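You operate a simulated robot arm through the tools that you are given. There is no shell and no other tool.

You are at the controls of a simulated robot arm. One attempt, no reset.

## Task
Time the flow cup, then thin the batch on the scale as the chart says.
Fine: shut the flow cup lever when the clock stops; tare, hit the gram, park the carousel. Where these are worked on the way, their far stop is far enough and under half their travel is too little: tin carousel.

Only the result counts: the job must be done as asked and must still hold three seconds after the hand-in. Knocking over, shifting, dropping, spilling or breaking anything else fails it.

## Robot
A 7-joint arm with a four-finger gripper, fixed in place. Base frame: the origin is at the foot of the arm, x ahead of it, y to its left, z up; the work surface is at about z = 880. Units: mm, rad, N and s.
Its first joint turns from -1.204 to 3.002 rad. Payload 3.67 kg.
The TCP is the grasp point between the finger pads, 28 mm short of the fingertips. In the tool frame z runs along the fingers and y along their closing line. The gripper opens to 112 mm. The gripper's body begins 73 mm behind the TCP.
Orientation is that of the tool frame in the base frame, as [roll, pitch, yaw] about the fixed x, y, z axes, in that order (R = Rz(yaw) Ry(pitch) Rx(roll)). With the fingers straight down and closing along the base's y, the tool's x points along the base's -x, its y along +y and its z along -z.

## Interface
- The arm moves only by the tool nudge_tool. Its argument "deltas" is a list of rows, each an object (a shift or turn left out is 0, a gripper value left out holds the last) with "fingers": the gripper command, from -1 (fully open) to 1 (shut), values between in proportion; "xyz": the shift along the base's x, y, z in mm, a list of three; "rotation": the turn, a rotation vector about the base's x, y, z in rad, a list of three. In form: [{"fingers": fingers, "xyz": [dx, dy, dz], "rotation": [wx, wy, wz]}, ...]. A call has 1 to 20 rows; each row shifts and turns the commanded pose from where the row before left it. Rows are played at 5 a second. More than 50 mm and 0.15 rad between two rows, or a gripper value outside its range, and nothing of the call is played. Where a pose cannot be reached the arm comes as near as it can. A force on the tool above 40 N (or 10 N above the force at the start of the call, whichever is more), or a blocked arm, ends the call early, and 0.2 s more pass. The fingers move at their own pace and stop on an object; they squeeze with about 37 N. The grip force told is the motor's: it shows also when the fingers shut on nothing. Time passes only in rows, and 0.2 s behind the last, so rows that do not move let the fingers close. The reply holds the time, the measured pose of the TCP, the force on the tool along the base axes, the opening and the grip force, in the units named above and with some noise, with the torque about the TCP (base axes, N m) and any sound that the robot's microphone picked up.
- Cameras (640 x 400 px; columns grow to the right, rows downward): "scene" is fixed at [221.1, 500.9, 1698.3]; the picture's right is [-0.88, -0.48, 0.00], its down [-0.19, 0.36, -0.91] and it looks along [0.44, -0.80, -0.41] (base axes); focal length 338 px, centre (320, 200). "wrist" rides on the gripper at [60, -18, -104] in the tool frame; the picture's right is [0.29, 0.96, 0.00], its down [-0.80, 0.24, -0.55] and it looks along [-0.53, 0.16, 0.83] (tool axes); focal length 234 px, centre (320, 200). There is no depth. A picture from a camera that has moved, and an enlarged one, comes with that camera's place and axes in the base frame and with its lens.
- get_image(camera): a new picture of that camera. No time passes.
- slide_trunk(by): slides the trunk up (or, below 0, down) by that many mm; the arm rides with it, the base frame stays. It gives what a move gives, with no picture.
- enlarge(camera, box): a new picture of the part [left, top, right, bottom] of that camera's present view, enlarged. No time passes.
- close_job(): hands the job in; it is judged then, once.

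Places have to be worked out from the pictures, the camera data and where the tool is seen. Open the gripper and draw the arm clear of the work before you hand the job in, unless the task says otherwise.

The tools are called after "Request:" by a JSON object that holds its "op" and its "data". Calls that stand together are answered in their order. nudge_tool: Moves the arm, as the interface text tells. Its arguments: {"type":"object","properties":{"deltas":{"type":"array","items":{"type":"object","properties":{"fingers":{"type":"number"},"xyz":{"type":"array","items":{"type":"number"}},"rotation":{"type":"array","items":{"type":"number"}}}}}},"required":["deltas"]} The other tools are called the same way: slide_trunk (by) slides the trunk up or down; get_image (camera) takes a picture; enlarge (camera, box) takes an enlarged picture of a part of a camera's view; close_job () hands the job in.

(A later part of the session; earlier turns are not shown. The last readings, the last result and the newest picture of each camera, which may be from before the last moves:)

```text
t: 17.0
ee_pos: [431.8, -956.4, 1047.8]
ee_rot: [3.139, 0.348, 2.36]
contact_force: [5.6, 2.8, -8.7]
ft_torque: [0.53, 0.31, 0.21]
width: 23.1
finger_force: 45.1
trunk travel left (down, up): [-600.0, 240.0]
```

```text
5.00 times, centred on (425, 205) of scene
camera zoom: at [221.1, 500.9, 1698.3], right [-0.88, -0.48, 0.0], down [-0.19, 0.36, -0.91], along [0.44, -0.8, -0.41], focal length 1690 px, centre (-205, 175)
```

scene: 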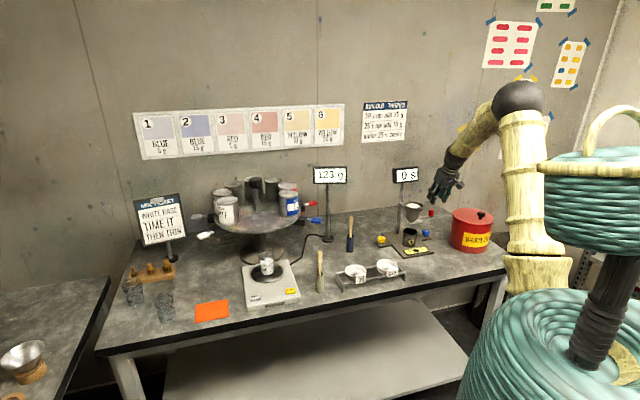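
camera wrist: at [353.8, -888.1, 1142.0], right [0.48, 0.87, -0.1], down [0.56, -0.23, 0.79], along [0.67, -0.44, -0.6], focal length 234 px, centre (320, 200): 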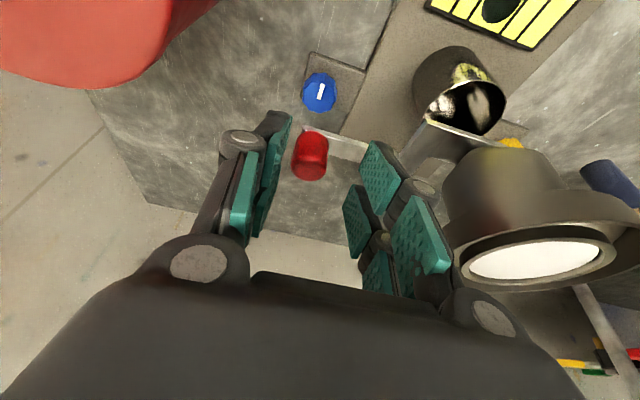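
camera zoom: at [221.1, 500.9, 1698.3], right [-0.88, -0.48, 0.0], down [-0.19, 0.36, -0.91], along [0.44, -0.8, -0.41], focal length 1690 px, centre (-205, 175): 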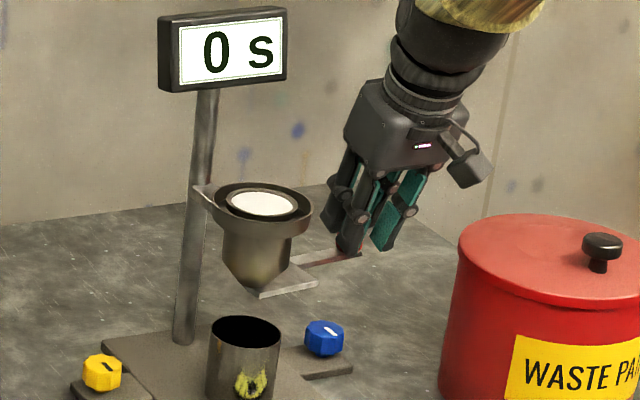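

The lever swings with the knob and the plate is sliding off the outlet. I continue along the arc about the tail end.

Request:
{"op": "nudge_tool", "data": {"deltas": [{"fingers": 1, "xyz": [0.8, -4, 0]}, {"xyz": [1, -4, 0]}, {"xyz": [1.2, -4, 0]}, {"xyz": [1.4, -4, 0]}, {"xyz": [0, 0, 0]}]}}

Request:
{"op": "enlarge", "data": {"camera": "scene", "box": [385, 165, 465, 245]}}

Request:
{"op": "enlarge", "data": {"camera": "wrist", "box": [240, 70, 480, 230]}}

```text
t: 18.2
ee_pos: [436.6, -970.6, 1049.7]
ee_rot: [3.139, 0.35, 2.358]
contact_force: [6.5, 5.2, -7.7]
ft_torque: [0.76, 0.47, 0.36]
width: 22.9
finger_force: 45.6
trunk travel left (down, up): [-600.0, 240.0]
```

```text
5.00 times, centred on (425, 205) of scene
camera zoom: at [221.1, 500.9, 1698.3], right [-0.88, -0.48, 0.0], down [-0.19, 0.36, -0.91], along [0.44, -0.8, -0.41], focal length 1690 px, centre (-205, 175)
```

zoom: 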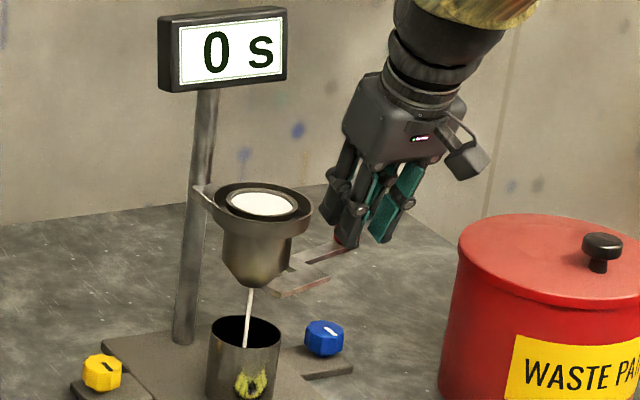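

```text
2.50 times, centred on (360, 150) of wrist
camera zoom: at [358.7, -919.4, 1128.3], right [0.48, 0.87, -0.1], down [0.56, -0.23, 0.79], along [0.67, -0.44, -0.6], focal length 585 px, centre (220, 325)
```

zoom: 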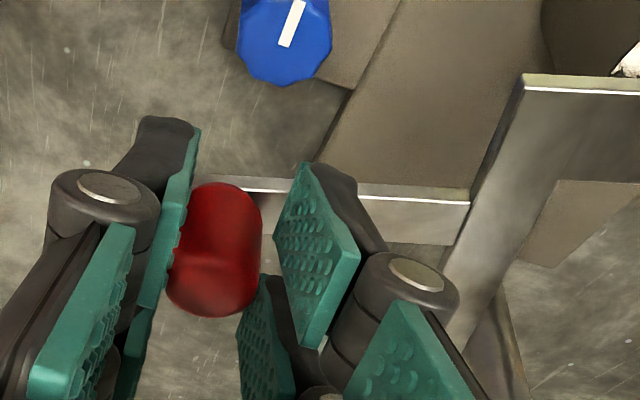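

White base is streaming into the steel cup. I push the lever on to its open stop so that it runs fully open.

Request:
{"op": "nudge_tool", "data": {"deltas": [{"fingers": 1, "xyz": [1.6, -4, 0]}, {"xyz": [1.8, -4, 0]}, {"xyz": [2, -4, 0]}, {"xyz": [2.2, -4, 0]}, {"xyz": [0, 0, 0]}]}}

Request:
{"op": "enlarge", "data": {"camera": "scene", "box": [385, 165, 465, 245]}}

```text
t: 19.4
ee_pos: [444.7, -986.5, 1049.1]
ee_rot: [-3.139, 0.351, 2.359]
contact_force: [10.0, 7.2, 5.5]
ft_torque: [1.0, 0.59, 0.16]
width: 22.7
finger_force: 45.2
trunk travel left (down, up): [-600.0, 240.0]
```

```text
5.00 times, centred on (425, 205) of scene
camera zoom: at [221.1, 500.9, 1698.3], right [-0.88, -0.48, 0.0], down [-0.19, 0.36, -0.91], along [0.44, -0.8, -0.41], focal length 1690 px, centre (-205, 175)
```

zoom: 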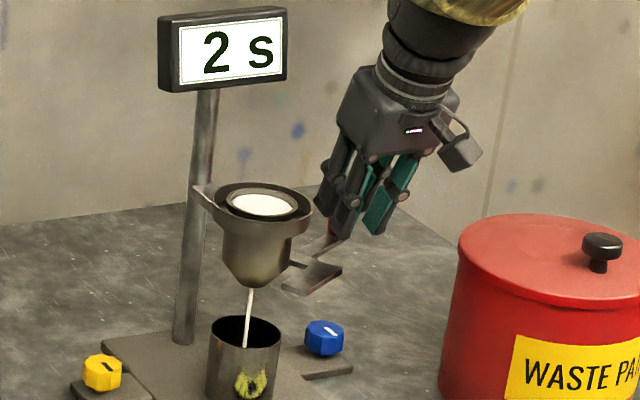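

The clock runs (2 s). I push slightly further to seek the stop, then hold and wait.

Request:
{"op": "nudge_tool", "data": {"deltas": [{"fingers": 1, "xyz": [2.6, -4, 0]}, {"xyz": [2.8, -4, 0]}, {"xyz": [0, 0, 0]}]}}

Request:
{"op": "enlarge", "data": {"camera": "scene", "box": [385, 165, 465, 245]}}

```text
t: 20.2
ee_pos: [448.3, -992.7, 1049.6]
ee_rot: [-3.141, 0.35, 2.36]
contact_force: [3.5, 29.5, 2.4]
ft_torque: [0.57, -0.16, 0.66]
width: 23.1
finger_force: 44.3
trunk travel left (down, up): [-600.0, 240.0]
```

```text
5.00 times, centred on (425, 205) of scene
camera zoom: at [221.1, 500.9, 1698.3], right [-0.88, -0.48, 0.0], down [-0.19, 0.36, -0.91], along [0.44, -0.8, -0.41], focal length 1690 px, centre (-205, 175)
```

zoom: 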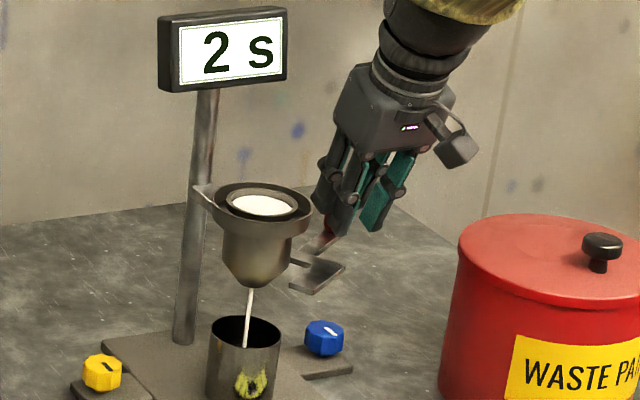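

The open stop is reached (29 N in y). I relax the push by a few mm and wait while the cup runs out.

Request:
{"op": "nudge_tool", "data": {"deltas": [{"fingers": 1, "xyz": [-0.5, 3, 0]}, {}, {}, {}, {}, {}, {}, {}, {}, {}, {}, {}, {}, {}, {}, {}, {}, {}, {}, {}]}}

Request:
{"op": "enlarge", "data": {"camera": "scene", "box": [385, 165, 465, 245]}}

```text
t: 24.4
ee_pos: [448.3, -990.7, 1048.7]
ee_rot: [-3.14, 0.351, 2.358]
contact_force: [3.0, 5.4, 8.3]
ft_torque: [0.02, -0.13, 0.26]
width: 23.3
finger_force: 44.6
trunk travel left (down, up): [-600.0, 240.0]
```

```text
5.00 times, centred on (425, 205) of scene
camera zoom: at [221.1, 500.9, 1698.3], right [-0.88, -0.48, 0.0], down [-0.19, 0.36, -0.91], along [0.44, -0.8, -0.41], focal length 1690 px, centre (-205, 175)
```

zoom: 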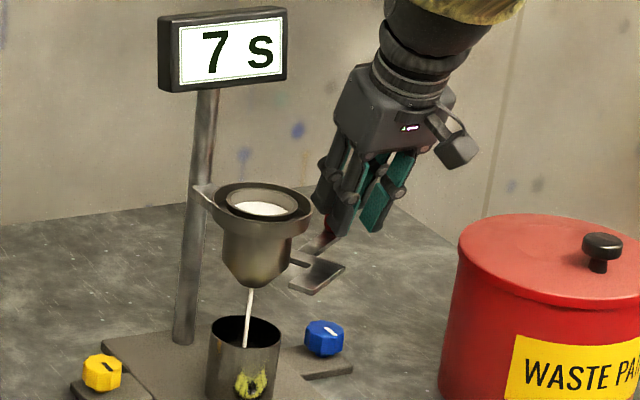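

The clock is running in real time (7 s). I keep waiting.

Request:
{"op": "nudge_tool", "data": {"deltas": [{"fingers": 1}, {}, {}, {}, {}, {}, {}, {}, {}, {}, {}, {}, {}, {}, {}, {}, {}, {}, {}, {}]}}

Request:
{"op": "nudge_tool", "data": {"deltas": [{"fingers": 1}, {}, {}, {}, {}, {}, {}, {}, {}, {}, {}, {}, {}, {}, {}, {}, {}, {}, {}, {}]}}

Request:
{"op": "enlarge", "data": {"camera": "scene", "box": [385, 165, 465, 245]}}

```text
t: 28.6
ee_pos: [449.3, -991.5, 1049.1]
ee_rot: [3.141, 0.35, 2.359]
contact_force: [7.1, 11.6, 5.1]
ft_torque: [0.14, -0.29, 0.37]
width: 22.8
finger_force: 44.7
trunk travel left (down, up): [-600.0, 240.0]
```

```text
t: 32.8
ee_pos: [448.5, -990.8, 1049.2]
ee_rot: [3.141, 0.351, 2.357]
contact_force: [5.4, 13.9, 2.4]
ft_torque: [0.24, -0.19, 0.42]
width: 22.8
finger_force: 44.5
trunk travel left (down, up): [-600.0, 240.0]
```

```text
5.00 times, centred on (425, 205) of scene
camera zoom: at [221.1, 500.9, 1698.3], right [-0.88, -0.48, 0.0], down [-0.19, 0.36, -0.91], along [0.44, -0.8, -0.41], focal length 1690 px, centre (-205, 175)
```

zoom: 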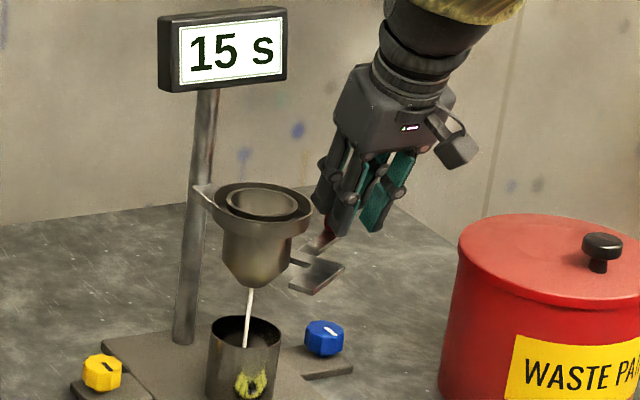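

The clock shows 15 s and the stream still runs. I wait further in shorter looks.

Request:
{"op": "nudge_tool", "data": {"deltas": [{"fingers": 1}, {}, {}, {}, {}, {}, {}, {}, {}, {}, {}, {}, {}, {}, {}, {}, {}, {}, {}, {}]}}

Request:
{"op": "nudge_tool", "data": {"deltas": [{"fingers": 1}, {}, {}, {}, {}, {}, {}, {}, {}, {}, {}, {}]}}

Request:
{"op": "enlarge", "data": {"camera": "scene", "box": [385, 165, 465, 245]}}

```text
t: 37.0
ee_pos: [447.6, -990.6, 1049.6]
ee_rot: [3.141, 0.351, 2.356]
contact_force: [6.5, 13.4, 2.7]
ft_torque: [0.21, -0.17, 0.4]
width: 23.1
finger_force: 45.2
trunk travel left (down, up): [-600.0, 240.0]
```

```text
t: 39.6
ee_pos: [448.5, -991.4, 1050.1]
ee_rot: [-3.142, 0.351, 2.358]
contact_force: [7.0, 14.6, 2.9]
ft_torque: [0.2, -0.18, 0.38]
width: 23.0
finger_force: 45.0
trunk travel left (down, up): [-600.0, 240.0]
```

```text
5.00 times, centred on (425, 205) of scene
camera zoom: at [221.1, 500.9, 1698.3], right [-0.88, -0.48, 0.0], down [-0.19, 0.36, -0.91], along [0.44, -0.8, -0.41], focal length 1690 px, centre (-205, 175)
```

zoom: 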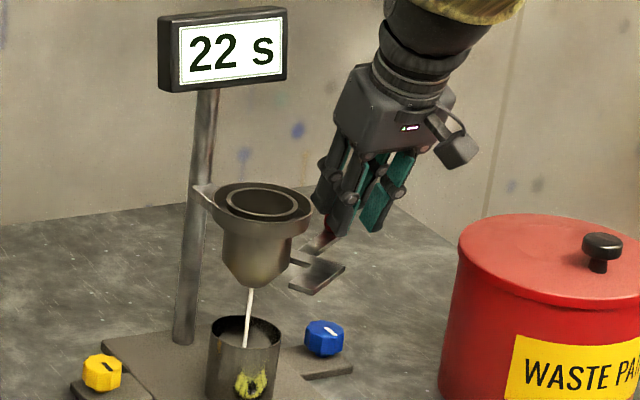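

The clock shows 22 s and it is still running. I go on in steps of about a second and a half.

Request:
{"op": "nudge_tool", "data": {"deltas": [{"fingers": 1}, {}, {}, {}, {}, {}, {}, {}, {}]}}

Request:
{"op": "enlarge", "data": {"camera": "scene", "box": [385, 165, 465, 245]}}

```text
t: 41.6
ee_pos: [449.3, -991.6, 1050.1]
ee_rot: [-3.142, 0.351, 2.357]
contact_force: [6.9, 14.2, 2.7]
ft_torque: [0.25, -0.19, 0.41]
width: 23.1
finger_force: 44.9
trunk travel left (down, up): [-600.0, 240.0]
```

```text
5.00 times, centred on (425, 205) of scene
camera zoom: at [221.1, 500.9, 1698.3], right [-0.88, -0.48, 0.0], down [-0.19, 0.36, -0.91], along [0.44, -0.8, -0.41], focal length 1690 px, centre (-205, 175)
```

zoom: 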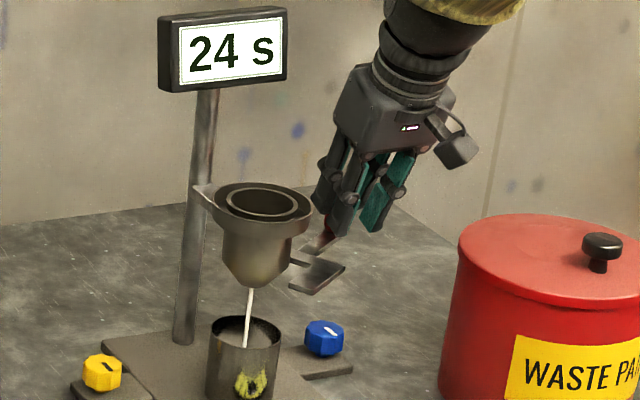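

24 s and the stream is unbroken; I keep waiting in short steps.

Request:
{"op": "nudge_tool", "data": {"deltas": [{"fingers": 1}, {}, {}, {}, {}, {}, {}, {}, {}]}}

Request:
{"op": "enlarge", "data": {"camera": "scene", "box": [385, 165, 465, 245]}}

```text
t: 43.6
ee_pos: [449.9, -989.9, 1049.1]
ee_rot: [-3.141, 0.351, 2.357]
contact_force: [6.2, 13.7, 2.5]
ft_torque: [0.24, -0.2, 0.38]
width: 22.7
finger_force: 44.7
trunk travel left (down, up): [-600.0, 240.0]
```

```text
5.00 times, centred on (425, 205) of scene
camera zoom: at [221.1, 500.9, 1698.3], right [-0.88, -0.48, 0.0], down [-0.19, 0.36, -0.91], along [0.44, -0.8, -0.41], focal length 1690 px, centre (-205, 175)
```

zoom: 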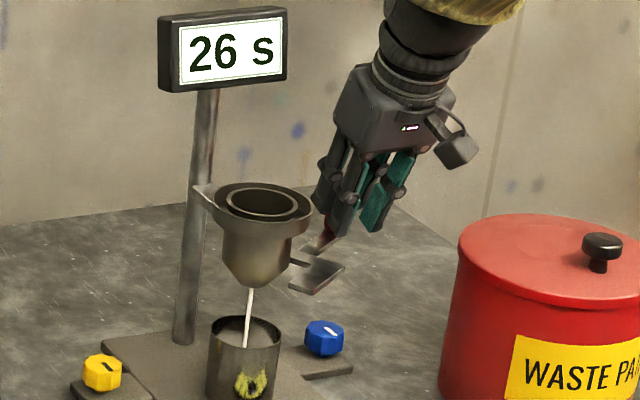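

26 s, still flowing. I continue waiting.

Request:
{"op": "nudge_tool", "data": {"deltas": [{"fingers": 1}, {}, {}, {}, {}, {}, {}, {}, {}]}}

Request:
{"op": "enlarge", "data": {"camera": "scene", "box": [385, 165, 465, 245]}}

```text
t: 45.6
ee_pos: [448.6, -990.7, 1050.2]
ee_rot: [3.141, 0.352, 2.356]
contact_force: [7.2, 12.9, 2.5]
ft_torque: [0.21, -0.2, 0.39]
width: 22.9
finger_force: 45.1
trunk travel left (down, up): [-600.0, 240.0]
```

```text
5.00 times, centred on (425, 205) of scene
camera zoom: at [221.1, 500.9, 1698.3], right [-0.88, -0.48, 0.0], down [-0.19, 0.36, -0.91], along [0.44, -0.8, -0.41], focal length 1690 px, centre (-205, 175)
```

zoom: 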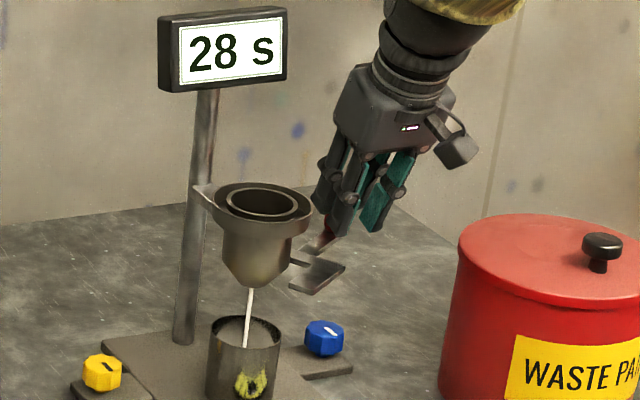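

28 s, still flowing. I wait another short step.

Request:
{"op": "nudge_tool", "data": {"deltas": [{"fingers": 1}, {}, {}, {}, {}, {}, {}, {}, {}]}}

Request:
{"op": "enlarge", "data": {"camera": "scene", "box": [385, 165, 465, 245]}}

```text
t: 47.6
ee_pos: [449.3, -991.8, 1050.3]
ee_rot: [3.141, 0.351, 2.357]
contact_force: [6.8, 13.5, 2.2]
ft_torque: [0.21, -0.19, 0.39]
width: 23.1
finger_force: 45.0
trunk travel left (down, up): [-600.0, 240.0]
```

```text
5.00 times, centred on (425, 205) of scene
camera zoom: at [221.1, 500.9, 1698.3], right [-0.88, -0.48, 0.0], down [-0.19, 0.36, -0.91], along [0.44, -0.8, -0.41], focal length 1690 px, centre (-205, 175)
```

zoom: 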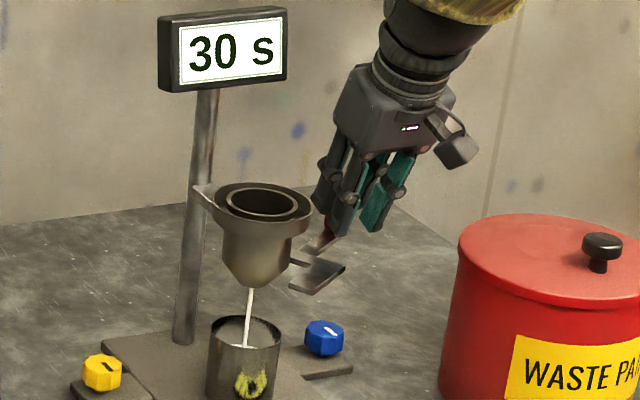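

30 s now and it still flows, so this will be the 20 g row. I keep waiting until the clock stops.

Request:
{"op": "nudge_tool", "data": {"deltas": [{"fingers": 1}, {}, {}, {}, {}, {}, {}]}}

Request:
{"op": "enlarge", "data": {"camera": "scene", "box": [385, 165, 465, 245]}}

```text
t: 49.2
ee_pos: [448.1, -990.6, 1049.6]
ee_rot: [-3.141, 0.351, 2.358]
contact_force: [7.1, 13.3, 1.9]
ft_torque: [0.26, -0.17, 0.41]
width: 22.8
finger_force: 44.8
trunk travel left (down, up): [-600.0, 240.0]
```

```text
5.00 times, centred on (425, 205) of scene
camera zoom: at [221.1, 500.9, 1698.3], right [-0.88, -0.48, 0.0], down [-0.19, 0.36, -0.91], along [0.44, -0.8, -0.41], focal length 1690 px, centre (-205, 175)
```

zoom: 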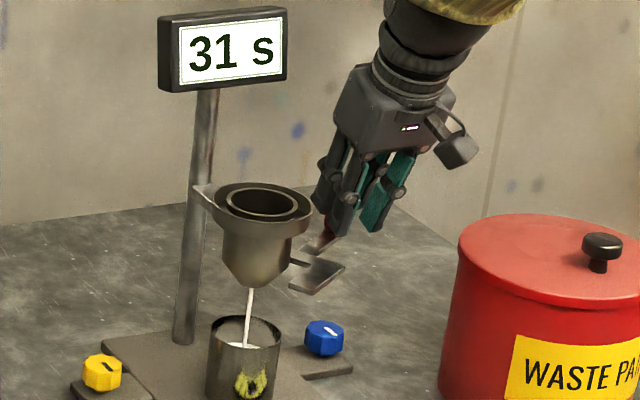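

31 s and still flowing. I wait another step.

Request:
{"op": "nudge_tool", "data": {"deltas": [{"fingers": 1}, {}, {}, {}, {}, {}, {}]}}

Request:
{"op": "enlarge", "data": {"camera": "scene", "box": [385, 165, 465, 245]}}

```text
t: 50.8
ee_pos: [448.4, -990.7, 1051.0]
ee_rot: [-3.141, 0.351, 2.357]
contact_force: [7.3, 13.1, 3.9]
ft_torque: [0.26, -0.2, 0.38]
width: 22.9
finger_force: 45.1
trunk travel left (down, up): [-600.0, 240.0]
```

```text
5.00 times, centred on (425, 205) of scene
camera zoom: at [221.1, 500.9, 1698.3], right [-0.88, -0.48, 0.0], down [-0.19, 0.36, -0.91], along [0.44, -0.8, -0.41], focal length 1690 px, centre (-205, 175)
```

zoom: 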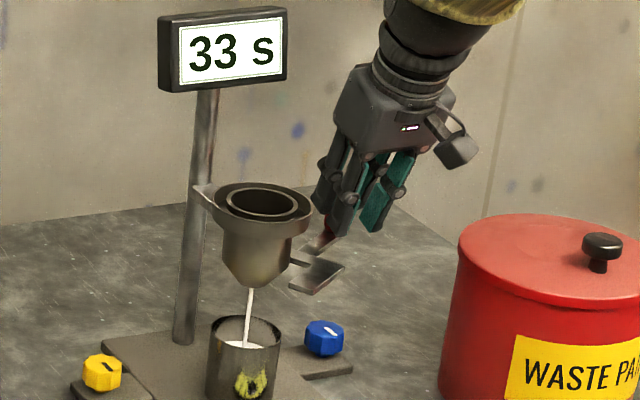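

33 s, still a stream. I wait on.

Request:
{"op": "nudge_tool", "data": {"deltas": [{"fingers": 1}, {}, {}, {}, {}, {}, {}]}}

Request:
{"op": "enlarge", "data": {"camera": "scene", "box": [385, 165, 465, 245]}}

```text
t: 52.4
ee_pos: [448.3, -991.9, 1049.6]
ee_rot: [-3.141, 0.35, 2.359]
contact_force: [7.3, 12.7, 2.9]
ft_torque: [0.24, -0.19, 0.4]
width: 23.1
finger_force: 45.5
trunk travel left (down, up): [-600.0, 240.0]
```

```text
5.00 times, centred on (425, 205) of scene
camera zoom: at [221.1, 500.9, 1698.3], right [-0.88, -0.48, 0.0], down [-0.19, 0.36, -0.91], along [0.44, -0.8, -0.41], focal length 1690 px, centre (-205, 175)
```

zoom: 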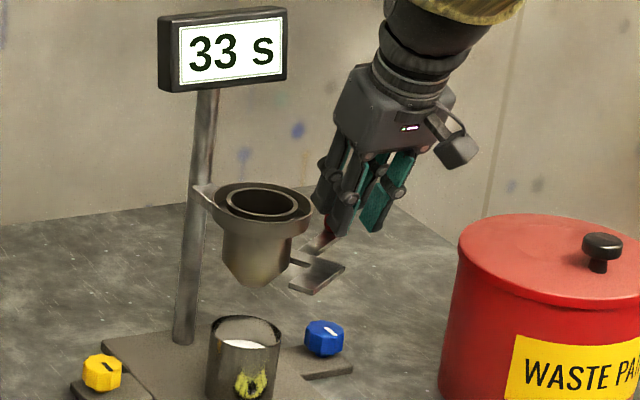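

The stream has broken and the clock has stopped at 33 s, so 20 g of thinner is due. I swing the lever back along its arc to shut it.

Request:
{"op": "nudge_tool", "data": {"deltas": [{"fingers": 1, "xyz": [-2.6, 4, 0]}, {"xyz": [-2.4, 4, 0]}, {"xyz": [-2.2, 4, 0]}, {"xyz": [-2, 4, 0]}, {"xyz": [-1.8, 4, 0]}, {"xyz": [-1.6, 4, 0]}, {"xyz": [-1.4, 4, 0]}, {"xyz": [-1.2, 4, 0]}, {"xyz": [-1, 4, 0]}, {"xyz": [-0.8, 4, 0]}, {"xyz": [0, 4, 0]}, {"xyz": [0, 0, 0]}]}}

Request:
{"op": "enlarge", "data": {"camera": "scene", "box": [385, 165, 465, 245]}}

Request:
{"op": "enlarge", "data": {"camera": "wrist", "box": [240, 70, 480, 230]}}

```text
t: 55.0
ee_pos: [427.9, -950.3, 1048.1]
ee_rot: [3.137, 0.348, 2.356]
contact_force: [-35.7, -9.1, 8.5]
ft_torque: [-1.07, 0.08, -0.81]
width: 23.2
finger_force: 44.7
trunk travel left (down, up): [-600.0, 240.0]
```

```text
5.00 times, centred on (425, 205) of scene
camera zoom: at [221.1, 500.9, 1698.3], right [-0.88, -0.48, 0.0], down [-0.19, 0.36, -0.91], along [0.44, -0.8, -0.41], focal length 1690 px, centre (-205, 175)
```

zoom: 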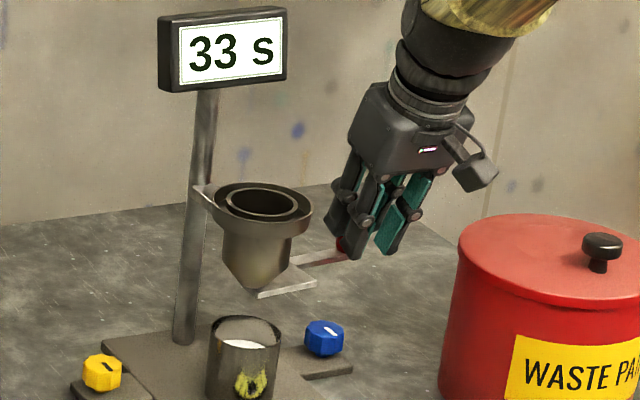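

```text
2.50 times, centred on (360, 150) of wrist
camera zoom: at [349.2, -899.2, 1127.5], right [0.48, 0.87, -0.09], down [0.56, -0.23, 0.79], along [0.67, -0.44, -0.6], focal length 585 px, centre (220, 325)
```

zoom: 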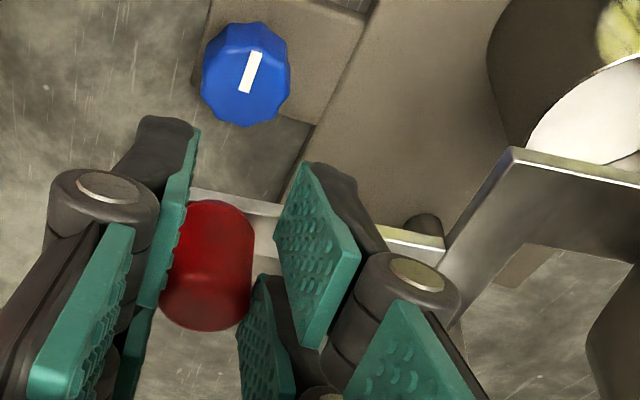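

The lever is nearly back but not quite shut, and there is a 35 N side load in x. I relieve x and continue gently in +y.

Request:
{"op": "nudge_tool", "data": {"deltas": [{"fingers": 1, "xyz": [-2.5, 0, 0]}, {"xyz": [-1.5, 1.5, 0]}, {"xyz": [0, 2, 0]}, {"xyz": [0, 0, 0]}]}}

Request:
{"op": "enlarge", "data": {"camera": "scene", "box": [385, 165, 465, 245]}}

```text
t: 56.0
ee_pos: [425.5, -945.5, 1048.7]
ee_rot: [3.137, 0.35, 2.358]
contact_force: [-15.2, -3.9, -0.9]
ft_torque: [-0.6, -0.24, -0.46]
width: 22.8
finger_force: 45.1
trunk travel left (down, up): [-600.0, 240.0]
```

```text
5.00 times, centred on (425, 205) of scene
camera zoom: at [221.1, 500.9, 1698.3], right [-0.88, -0.48, 0.0], down [-0.19, 0.36, -0.91], along [0.44, -0.8, -0.41], focal length 1690 px, centre (-205, 175)
```

zoom: 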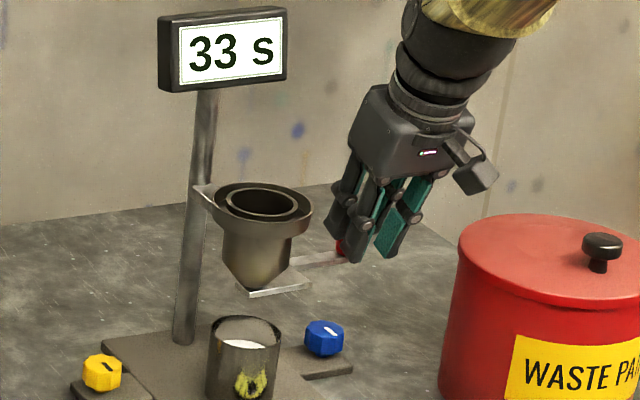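

It is closing further. I continue with a small -x relief and +y until the stop.

Request:
{"op": "nudge_tool", "data": {"deltas": [{"fingers": 1, "xyz": [-1.5, 2, 0]}, {"xyz": [-1, 2, 0]}, {"xyz": [0, 2, 0]}, {"xyz": [0, 0, 0]}]}}

Request:
{"op": "enlarge", "data": {"camera": "scene", "box": [385, 165, 465, 245]}}

```text
t: 57.0
ee_pos: [425.0, -941.5, 1047.6]
ee_rot: [3.138, 0.349, 2.357]
contact_force: [-0.6, -5.1, -2.7]
ft_torque: [-0.29, -0.2, -0.17]
width: 22.8
finger_force: 44.5
trunk travel left (down, up): [-600.0, 240.0]
```

```text
5.00 times, centred on (425, 205) of scene
camera zoom: at [221.1, 500.9, 1698.3], right [-0.88, -0.48, 0.0], down [-0.19, 0.36, -0.91], along [0.44, -0.8, -0.41], focal length 1690 px, centre (-205, 175)
```

zoom: 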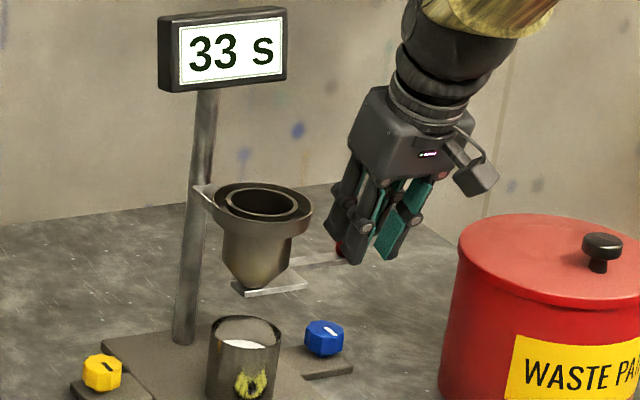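

The plate looks to be back at its start place. I push 2 to 3 mm more to feel the closed stop.

Request:
{"op": "nudge_tool", "data": {"deltas": [{"fingers": 1, "xyz": [0, 2, 0]}, {"xyz": [0, 1.5, 0]}, {"xyz": [0, 0, 0]}]}}

Request:
{"op": "enlarge", "data": {"camera": "scene", "box": [385, 165, 465, 245]}}

```text
t: 57.8
ee_pos: [424.8, -940.8, 1049.5]
ee_rot: [3.14, 0.352, 2.354]
contact_force: [8.8, -20.1, 13.2]
ft_torque: [-0.58, -0.27, -0.2]
width: 22.7
finger_force: 44.8
trunk travel left (down, up): [-600.0, 240.0]
```

```text
5.00 times, centred on (425, 205) of scene
camera zoom: at [221.1, 500.9, 1698.3], right [-0.88, -0.48, 0.0], down [-0.19, 0.36, -0.91], along [0.44, -0.8, -0.41], focal length 1690 px, centre (-205, 175)
```

zoom: 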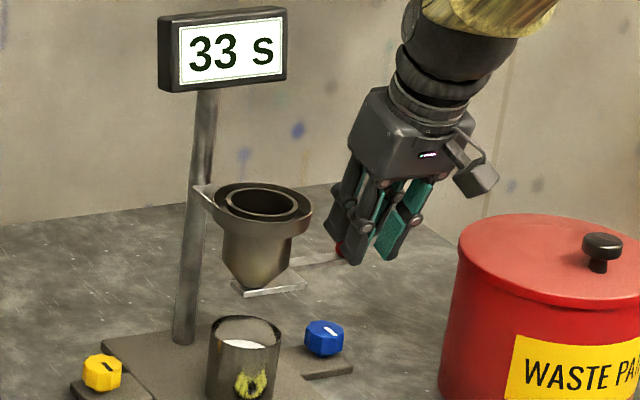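

The shut stop is felt (20 N). I relax the push, open the fingers a little and back away along the tool axis.

Request:
{"op": "nudge_tool", "data": {"deltas": [{"fingers": 1, "xyz": [0.5, -2.5, 0]}, {"fingers": 0.2}, {"fingers": 0.2}, {"fingers": 0.2, "xyz": [-5, 5, 19]}, {"xyz": [-10, 10, 38]}, {"xyz": [-10, 10, 38]}, {"xyz": [-5, 40, 20]}, {"xyz": [0, 45, 20]}, {"xyz": [0, 45, 20]}, {"xyz": [0, 45, 20]}]}}

Request:
{"op": "enlarge", "data": {"camera": "scene", "box": [385, 165, 465, 245]}}

Request:
{"op": "get_image", "data": {"camera": "wrist"}}

```text
t: 60.0
ee_pos: [395.3, -735.8, 1222.5]
ee_rot: [3.138, 0.348, 2.356]
contact_force: [0.4, 0.7, -0.7]
ft_torque: [0.03, -0.06, 0.01]
width: 44.7
finger_force: 0.0
trunk travel left (down, up): [-600.0, 240.0]
```

```text
5.00 times, centred on (425, 205) of scene
camera zoom: at [221.1, 500.9, 1698.3], right [-0.88, -0.48, 0.0], down [-0.19, 0.36, -0.91], along [0.44, -0.8, -0.41], focal length 1690 px, centre (-205, 175)
```

zoom: 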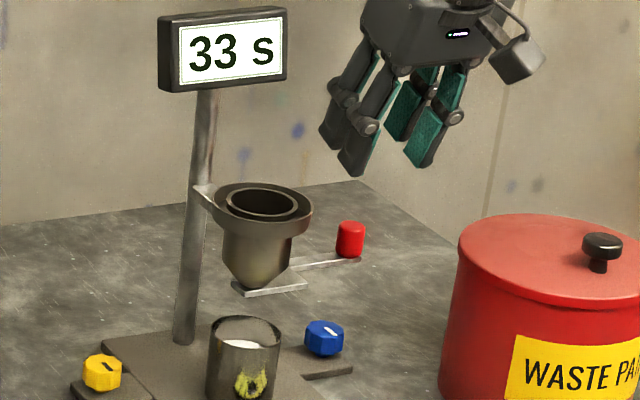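

```text
taken
camera wrist: at [317.1, -684.3, 1301.1], right [0.48, 0.87, -0.1], down [0.56, -0.23, 0.79], along [0.67, -0.44, -0.6], focal length 234 px, centre (320, 200)
```

wrist: 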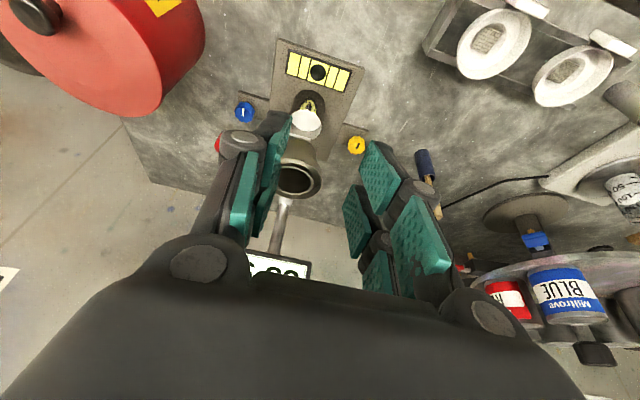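

The lever is shut again with the clock standing at 33 s. Now I fly over to look at the carousel and scale.

Request:
{"op": "nudge_tool", "data": {"deltas": [{"fingers": 1, "xyz": [10, 35, 25]}, {"xyz": [15, 42, 20], "rotation": [0, 0, 0.03]}, {"xyz": [20, 42, 15], "rotation": [0, 0, 0.03]}, {"xyz": [20, 42, 15], "rotation": [0, 0, 0.03]}, {"xyz": [20, 42, 15], "rotation": [0, 0, 0.03]}, {"xyz": [20, 42, 15]}, {"xyz": [20, 42, 15]}, {"xyz": [20, 42, 15]}, {"xyz": [20, 42, 15]}, {"xyz": [20, 42, 15]}, {"xyz": [20, 42, 10]}, {"xyz": [20, 42, 5]}, {"xyz": [20, 42, 0]}]}}

Request:
{"op": "get_image", "data": {"camera": "wrist"}}

Request:
{"op": "get_image", "data": {"camera": "scene"}}

```text
t: 63.0
ee_pos: [698.6, -296.3, 1385.6]
ee_rot: [3.07, 0.285, 2.43]
contact_force: [0.6, -0.4, -1.1]
ft_torque: [0.02, -0.02, 0.03]
width: 0.1
finger_force: 35.7
out of reach, approached as far as the arm can: row 7, 8, 9, 10, 11, 12
trunk travel left (down, up): [-600.0, 240.0]
stopped in row 13: the arm was blocked; the commanded pose is now the measured one
```

```text
taken
camera wrist: at [616.2, -258.0, 1468.7], right [0.4, 0.92, -0.01], down [0.59, -0.24, 0.77], along [0.7, -0.32, -0.64], focal length 234 px, centre (320, 200)
```

wrist: 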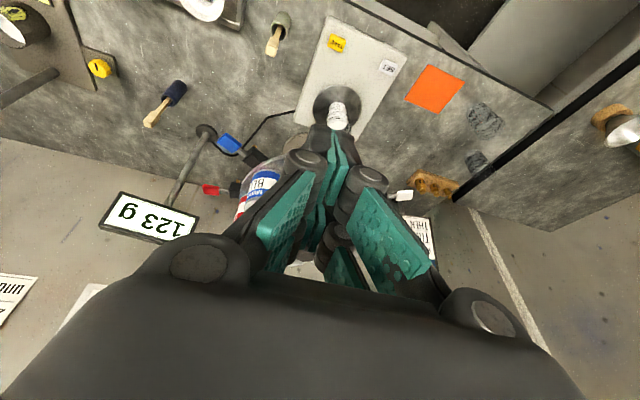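

```text
taken
```

scene: 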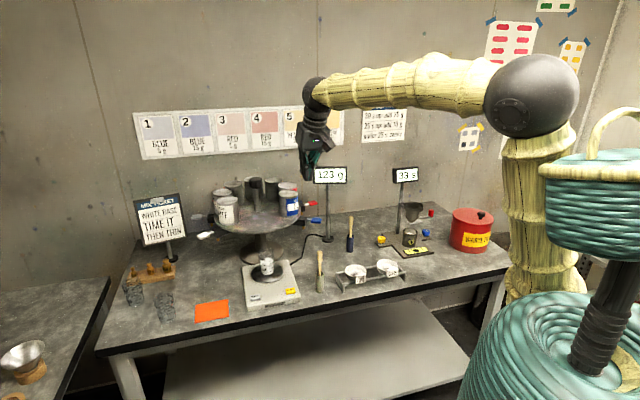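

The arm ran into a wrist limit with this tilt, with nothing touched. I undo the tilt, turn the heading more toward +x and open the fingers to see.

Request:
{"op": "nudge_tool", "data": {"deltas": [{"fingers": -1, "xyz": [-10, 5, 10], "rotation": [0.093, 0.108, 0]}, {"xyz": [-10, 5, 10], "rotation": [0.093, 0.108, 0]}, {"xyz": [-10, 5, 0], "rotation": [0, 0, 0.15]}, {"xyz": [-10, 5, 0], "rotation": [0, 0, 0.15]}]}}

Request:
{"op": "get_image", "data": {"camera": "wrist"}}

```text
t: 64.0
ee_pos: [659.3, -270.6, 1404.5]
ee_rot: [3.074, -0.001, 2.733]
contact_force: [1.2, 0.3, 0.1]
ft_torque: [-0.02, 0.01, 0.01]
width: 111.9
finger_force: 0.1
trunk travel left (down, up): [-600.0, 240.0]
```

```text
taken
camera wrist: at [594.3, -270.6, 1508.2], right [0.11, 0.99, 0.07], down [0.81, -0.13, 0.57], along [0.57, -0.01, -0.82], focal length 234 px, centre (320, 200)
```

wrist: 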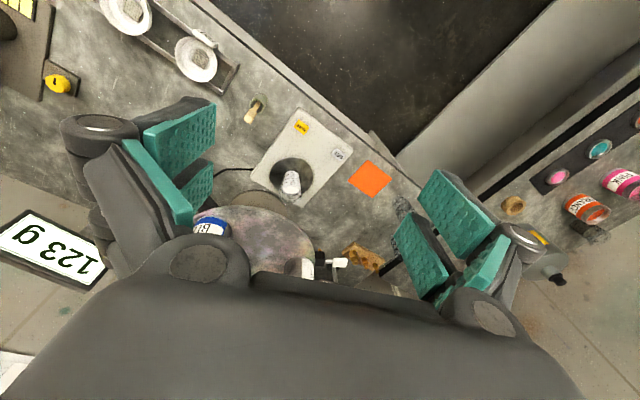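

I correct the small roll error and tilt the view forward to see the carousel plate and its tins.

Request:
{"op": "nudge_tool", "data": {"deltas": [{"fingers": -1, "xyz": [0, 0, 0], "rotation": [-0.0615, 0.0267, 0]}, {"xyz": [-20, 10, 0], "rotation": [-0.05, -0.115, 0]}, {"xyz": [-20, 10, 0], "rotation": [-0.05, -0.115, 0]}, {"xyz": [-20, 10, 0], "rotation": [-0.05, -0.115, 0]}]}}

Request:
{"op": "get_image", "data": {"camera": "wrist"}}

Request:
{"op": "enlarge", "data": {"camera": "wrist", "box": [160, 60, 460, 280]}}

```text
t: 65.2
ee_pos: [683.1, -331.3, 1400.3]
ee_rot: [3.023, 0.34, 2.674]
contact_force: [0.1, -0.3, -0.7]
ft_torque: [0.07, 0.0, 0.04]
width: 111.7
finger_force: 0.0
out of reach, approached as far as the arm can: row 2, 3, 4
trunk travel left (down, up): [-600.0, 240.0]
stopped in row 4: the arm was blocked; the commanded pose is now the measured one
```

```text
taken
camera wrist: at [588.6, -317.7, 1477.6], right [0.15, 0.99, 0.01], down [0.58, -0.1, 0.81], along [0.8, -0.12, -0.58], focal length 234 px, centre (320, 200)
```

wrist: 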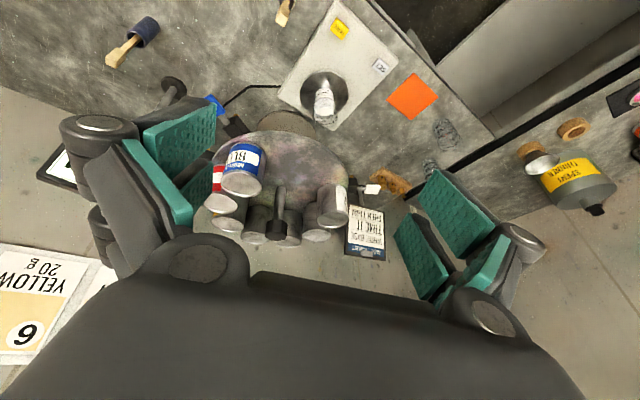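

```text
1.82 times, centred on (310, 170) of wrist
camera zoom: at [588.6, -317.7, 1477.6], right [0.15, 0.99, 0.01], down [0.58, -0.1, 0.81], along [0.8, -0.12, -0.58], focal length 426 px, centre (338, 254)
```

zoom: 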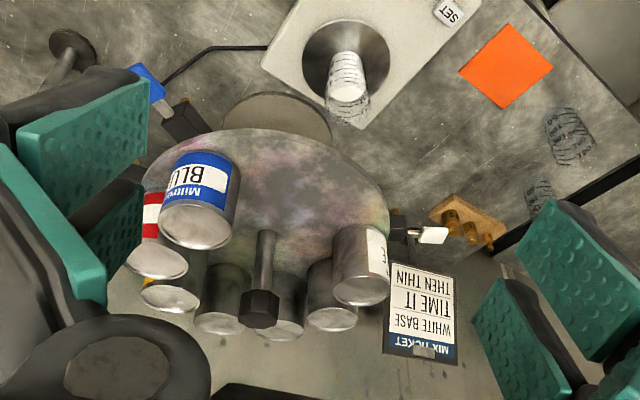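

The carousel axis sits near (1054, -491), plate top near z 1080, with WHITE at about 73 deg, BLUE at about 197 deg and the gap over the scale at 135 deg. I straighten the tool and come down in front of the scale for a closer look at its buttons.

Request:
{"op": "nudge_tool", "data": {"deltas": [{"fingers": -1, "xyz": [11, 8, -40], "rotation": [0.051, 0.1013, 0]}, {"xyz": [11, 8, -40], "rotation": [0.051, 0.1013, 0]}, {"xyz": [11, 8, -40], "rotation": [0.051, 0.1013, 0]}, {"xyz": [11, 8, -40], "rotation": [-0.106, 0.0535, 0]}, {"xyz": [11, 8, -40], "rotation": [0, 0, 0.116]}]}}

Request:
{"op": "get_image", "data": {"camera": "wrist"}}

```text
t: 66.4
ee_pos: [741.1, -286.3, 1197.4]
ee_rot: [-3.125, 0.002, 2.799]
contact_force: [0.3, -0.5, 0.4]
ft_torque: [0.07, 0.08, 0.0]
width: 111.9
finger_force: 0.0
trunk travel left (down, up): [-600.0, 240.0]
```

```text
taken
camera wrist: at [678.5, -282.2, 1303.1], right [0.05, 1.0, -0.02], down [0.83, -0.03, 0.55], along [0.55, -0.04, -0.83], focal length 234 px, centre (320, 200)
```

wrist: 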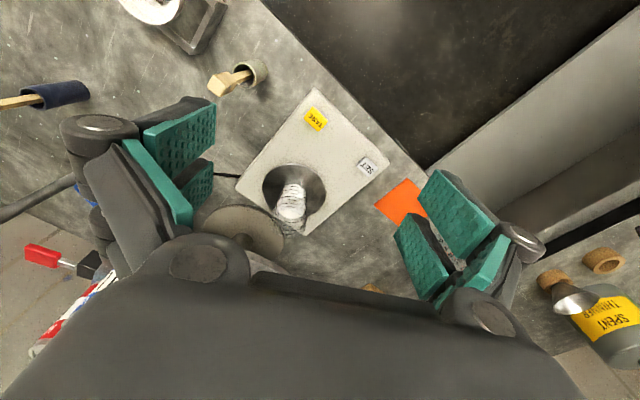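

Request:
{"op": "enlarge", "data": {"camera": "wrist", "box": [220, 70, 420, 270]}}

Request:
{"op": "enlarge", "data": {"camera": "scene", "box": [235, 240, 305, 310]}}

```text
2.00 times, centred on (320, 170) of wrist
camera zoom: at [678.5, -282.2, 1303.1], right [0.05, 1.0, -0.02], down [0.83, -0.03, 0.55], along [0.55, -0.04, -0.83], focal length 468 px, centre (320, 260)
```

zoom: 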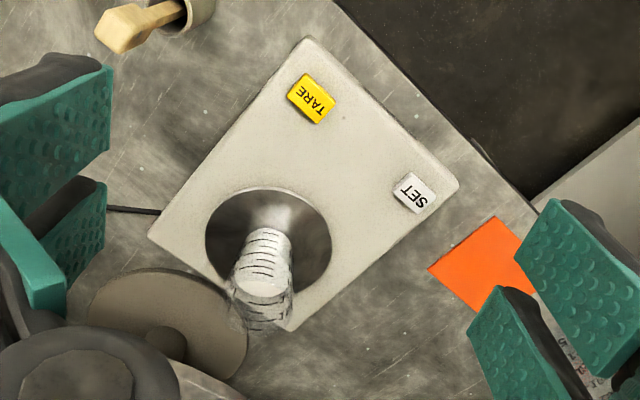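

```text
5.71 times, centred on (270, 275) of scene
camera zoom: at [221.1, 500.9, 1698.3], right [-0.88, -0.48, 0.0], down [-0.19, 0.36, -0.91], along [0.44, -0.8, -0.41], focal length 1932 px, centre (606, -229)
```

zoom: 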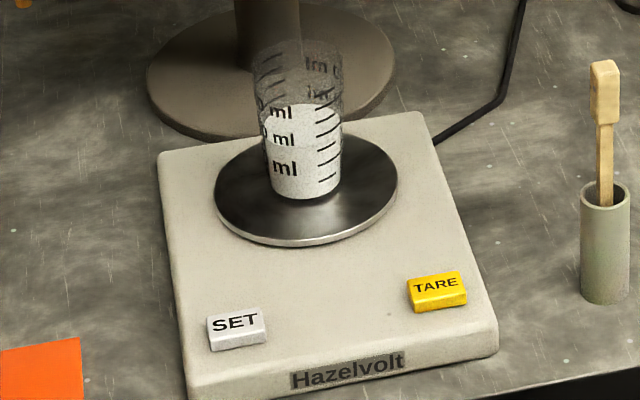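

TARE's top is at about (781, -300, 908). I close the fingers and come down above it.

Request:
{"op": "nudge_tool", "data": {"deltas": [{"fingers": 1, "xyz": [10, -3.5, -45]}, {"xyz": [10, -3.5, -45]}, {"xyz": [10, -3.5, -45]}, {"xyz": [10, -3.5, -45]}, {"xyz": [0, 0, -40]}, {"xyz": [0, 0, -20]}]}}

Request:
{"op": "enlarge", "data": {"camera": "scene", "box": [235, 230, 315, 310]}}

Request:
{"op": "get_image", "data": {"camera": "wrist"}}

```text
t: 67.8
ee_pos: [780.9, -297.2, 959.5]
ee_rot: [-3.124, 0.004, 2.799]
contact_force: [-0.1, -0.7, -0.4]
ft_torque: [0.03, 0.03, 0.02]
width: 0.0
finger_force: 35.4
trunk travel left (down, up): [-600.0, 240.0]
```

```text
5.00 times, centred on (275, 270) of scene
camera zoom: at [221.1, 500.9, 1698.3], right [-0.88, -0.48, 0.0], down [-0.19, 0.36, -0.91], along [0.44, -0.8, -0.41], focal length 1690 px, centre (545, -150)
```

zoom: 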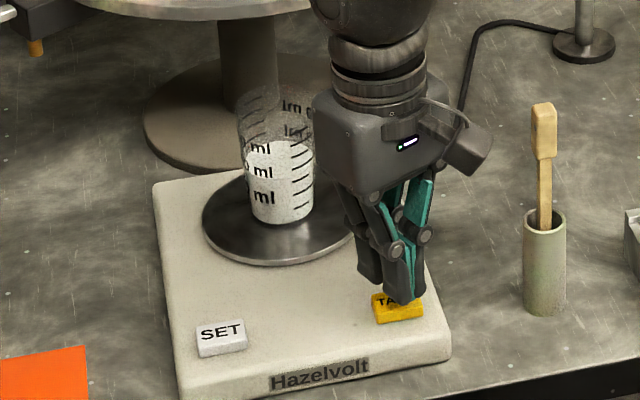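

```text
taken
camera wrist: at [717.7, -292.4, 1064.5], right [0.05, 1.0, -0.02], down [0.83, -0.03, 0.55], along [0.55, -0.04, -0.83], focal length 234 px, centre (320, 200)
```

wrist: 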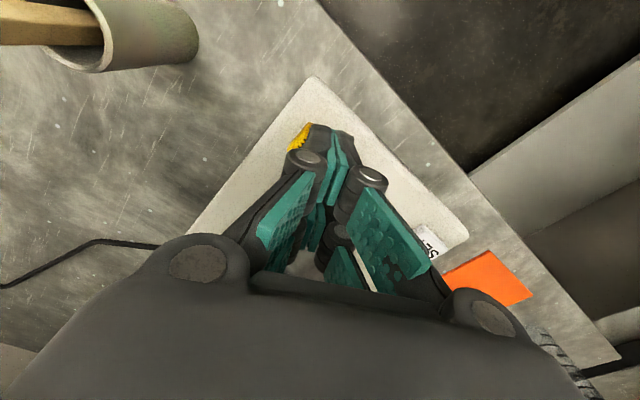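

The fingertips hover over TARE. I descend in small steps, checking force and the display.

Request:
{"op": "nudge_tool", "data": {"deltas": [{"fingers": 1, "xyz": [0, -2, -5]}, {"xyz": [0, 0, -5]}, {}]}}

Request:
{"op": "enlarge", "data": {"camera": "scene", "box": [235, 230, 315, 310]}}

```text
t: 68.6
ee_pos: [779.0, -299.3, 948.7]
ee_rot: [-3.125, 0.003, 2.801]
contact_force: [-0.3, -0.1, 0.3]
ft_torque: [0.0, 0.01, 0.01]
width: 0.1
finger_force: 36.0
trunk travel left (down, up): [-600.0, 240.0]
```

```text
5.00 times, centred on (275, 270) of scene
camera zoom: at [221.1, 500.9, 1698.3], right [-0.88, -0.48, 0.0], down [-0.19, 0.36, -0.91], along [0.44, -0.8, -0.41], focal length 1690 px, centre (545, -150)
```

zoom: 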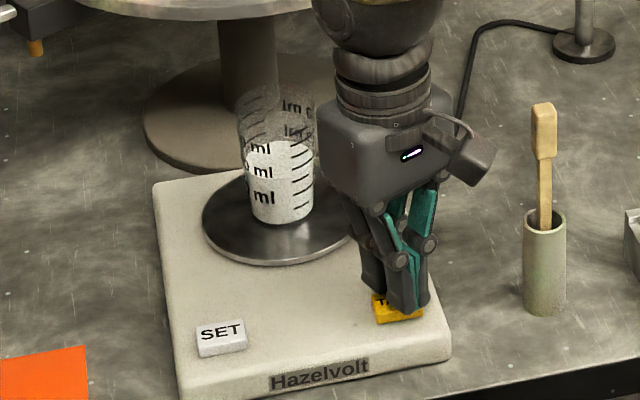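

The tips look slightly toward the near edge of the button; I shift about 4 mm back and keep descending.

Request:
{"op": "nudge_tool", "data": {"deltas": [{"fingers": 1, "xyz": [3, -3, 0]}, {"xyz": [0, 0, -4]}, {"xyz": [0, 0, -4]}, {}]}}

Request:
{"op": "enlarge", "data": {"camera": "scene", "box": [235, 230, 315, 310]}}

```text
t: 69.6
ee_pos: [782.8, -301.8, 942.2]
ee_rot: [-3.125, 0.004, 2.8]
contact_force: [0.6, -1.0, 1.2]
ft_torque: [0.06, 0.0, 0.01]
width: 6.0
finger_force: 35.8
trunk travel left (down, up): [-600.0, 240.0]
```

```text
5.00 times, centred on (275, 270) of scene
camera zoom: at [221.1, 500.9, 1698.3], right [-0.88, -0.48, 0.0], down [-0.19, 0.36, -0.91], along [0.44, -0.8, -0.41], focal length 1690 px, centre (545, -150)
```

zoom: 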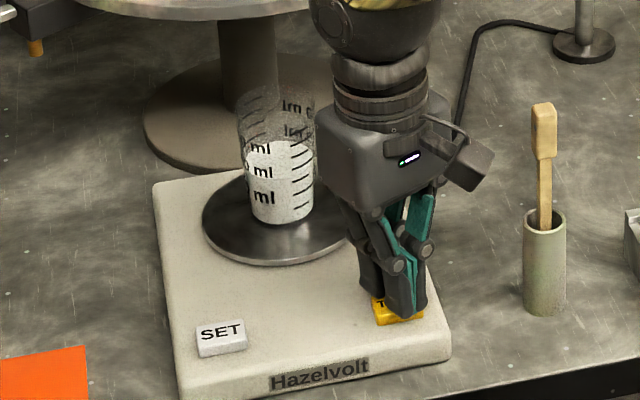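

There is contact (fingers pushed slightly apart). I check the display.

Request:
{"op": "enlarge", "data": {"camera": "scene", "box": [300, 160, 360, 190]}}

Request:
{"op": "nudge_tool", "data": {"deltas": [{"fingers": 1}]}}

Request:
{"op": "enlarge", "data": {"camera": "scene", "box": [255, 260, 315, 310]}}

```text
10.67 times, centred on (330, 175) of scene
camera zoom: at [221.1, 500.9, 1698.3], right [-0.88, -0.48, 0.0], down [-0.19, 0.36, -0.91], along [0.44, -0.8, -0.41], focal length 3606 px, centre (213, 467)
```

zoom: 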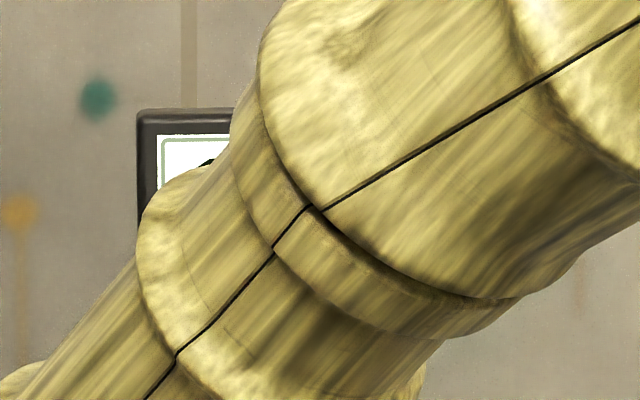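

```text
t: 70.0
ee_pos: [782.3, -301.7, 942.4]
ee_rot: [-3.121, 0.002, 2.8]
contact_force: [-0.1, 0.1, 1.2]
ft_torque: [0.0, 0.01, 0.01]
width: 5.9
finger_force: 35.6
trunk travel left (down, up): [-600.0, 240.0]
```

```text
8.00 times, centred on (285, 285) of scene
camera zoom: at [221.1, 500.9, 1698.3], right [-0.88, -0.48, 0.0], down [-0.19, 0.36, -0.91], along [0.44, -0.8, -0.41], focal length 2704 px, centre (600, -480)
```

zoom: 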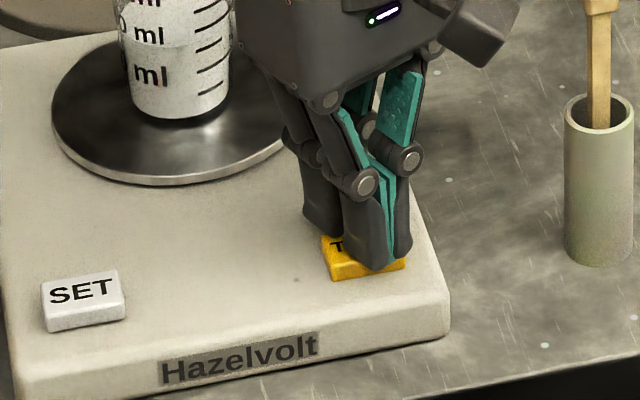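

The arm hides the display from the camera. I press further in small steps and watch the force.

Request:
{"op": "nudge_tool", "data": {"deltas": [{"fingers": 1, "xyz": [0, 0, -3]}, {"xyz": [0, 0, -2]}, {}]}}

Request:
{"op": "enlarge", "data": {"camera": "scene", "box": [255, 260, 315, 310]}}

```text
t: 70.8
ee_pos: [782.2, -302.1, 938.2]
ee_rot: [-3.125, 0.006, 2.801]
contact_force: [0.8, 2.8, 13.0]
ft_torque: [0.13, -0.01, 0.01]
width: 6.0
finger_force: 35.8
trunk travel left (down, up): [-600.0, 240.0]
heard: click
```

```text
8.00 times, centred on (285, 285) of scene
camera zoom: at [221.1, 500.9, 1698.3], right [-0.88, -0.48, 0.0], down [-0.19, 0.36, -0.91], along [0.44, -0.8, -0.41], focal length 2704 px, centre (600, -480)
```

zoom: 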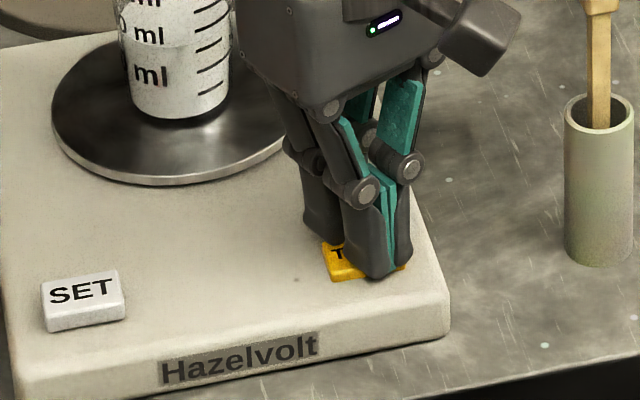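

A click was heard, so TARE went down. I lift off and move the arm until the display can be read.

Request:
{"op": "nudge_tool", "data": {"deltas": [{"fingers": 1, "xyz": [0, 0, 20]}, {"xyz": [0, 0, 45]}, {"xyz": [0, 0, 45]}, {"xyz": [-20, 0, 45]}, {"xyz": [-20, 0, 45]}]}}

Request:
{"op": "get_image", "data": {"camera": "scene"}}

Request:
{"op": "get_image", "data": {"camera": "wrist"}}

```text
t: 72.0
ee_pos: [740.5, -304.2, 1138.5]
ee_rot: [-3.123, 0.005, 2.8]
contact_force: [-1.4, -0.1, 0.3]
ft_torque: [-0.01, 0.0, 0.0]
width: 0.1
finger_force: 36.1
trunk travel left (down, up): [-600.0, 240.0]
```

```text
taken
```

scene: 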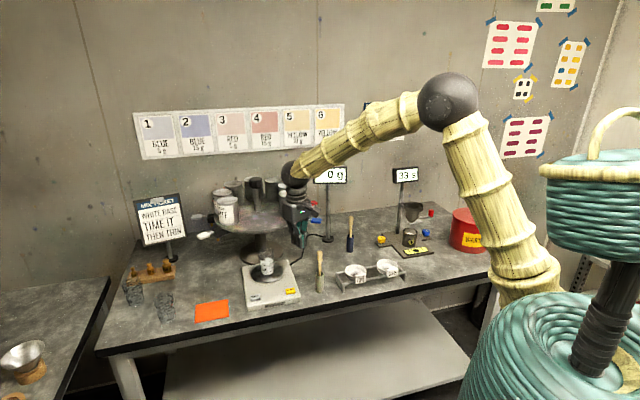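

```text
taken
camera wrist: at [678.6, -299.5, 1243.7], right [0.05, 1.0, -0.02], down [0.83, -0.03, 0.55], along [0.55, -0.04, -0.83], focal length 234 px, centre (320, 200)
```

wrist: 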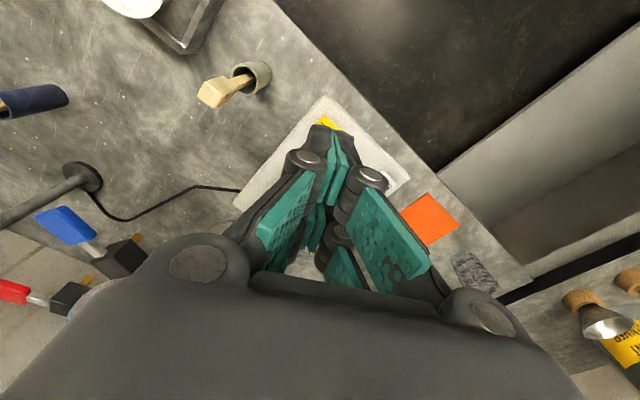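

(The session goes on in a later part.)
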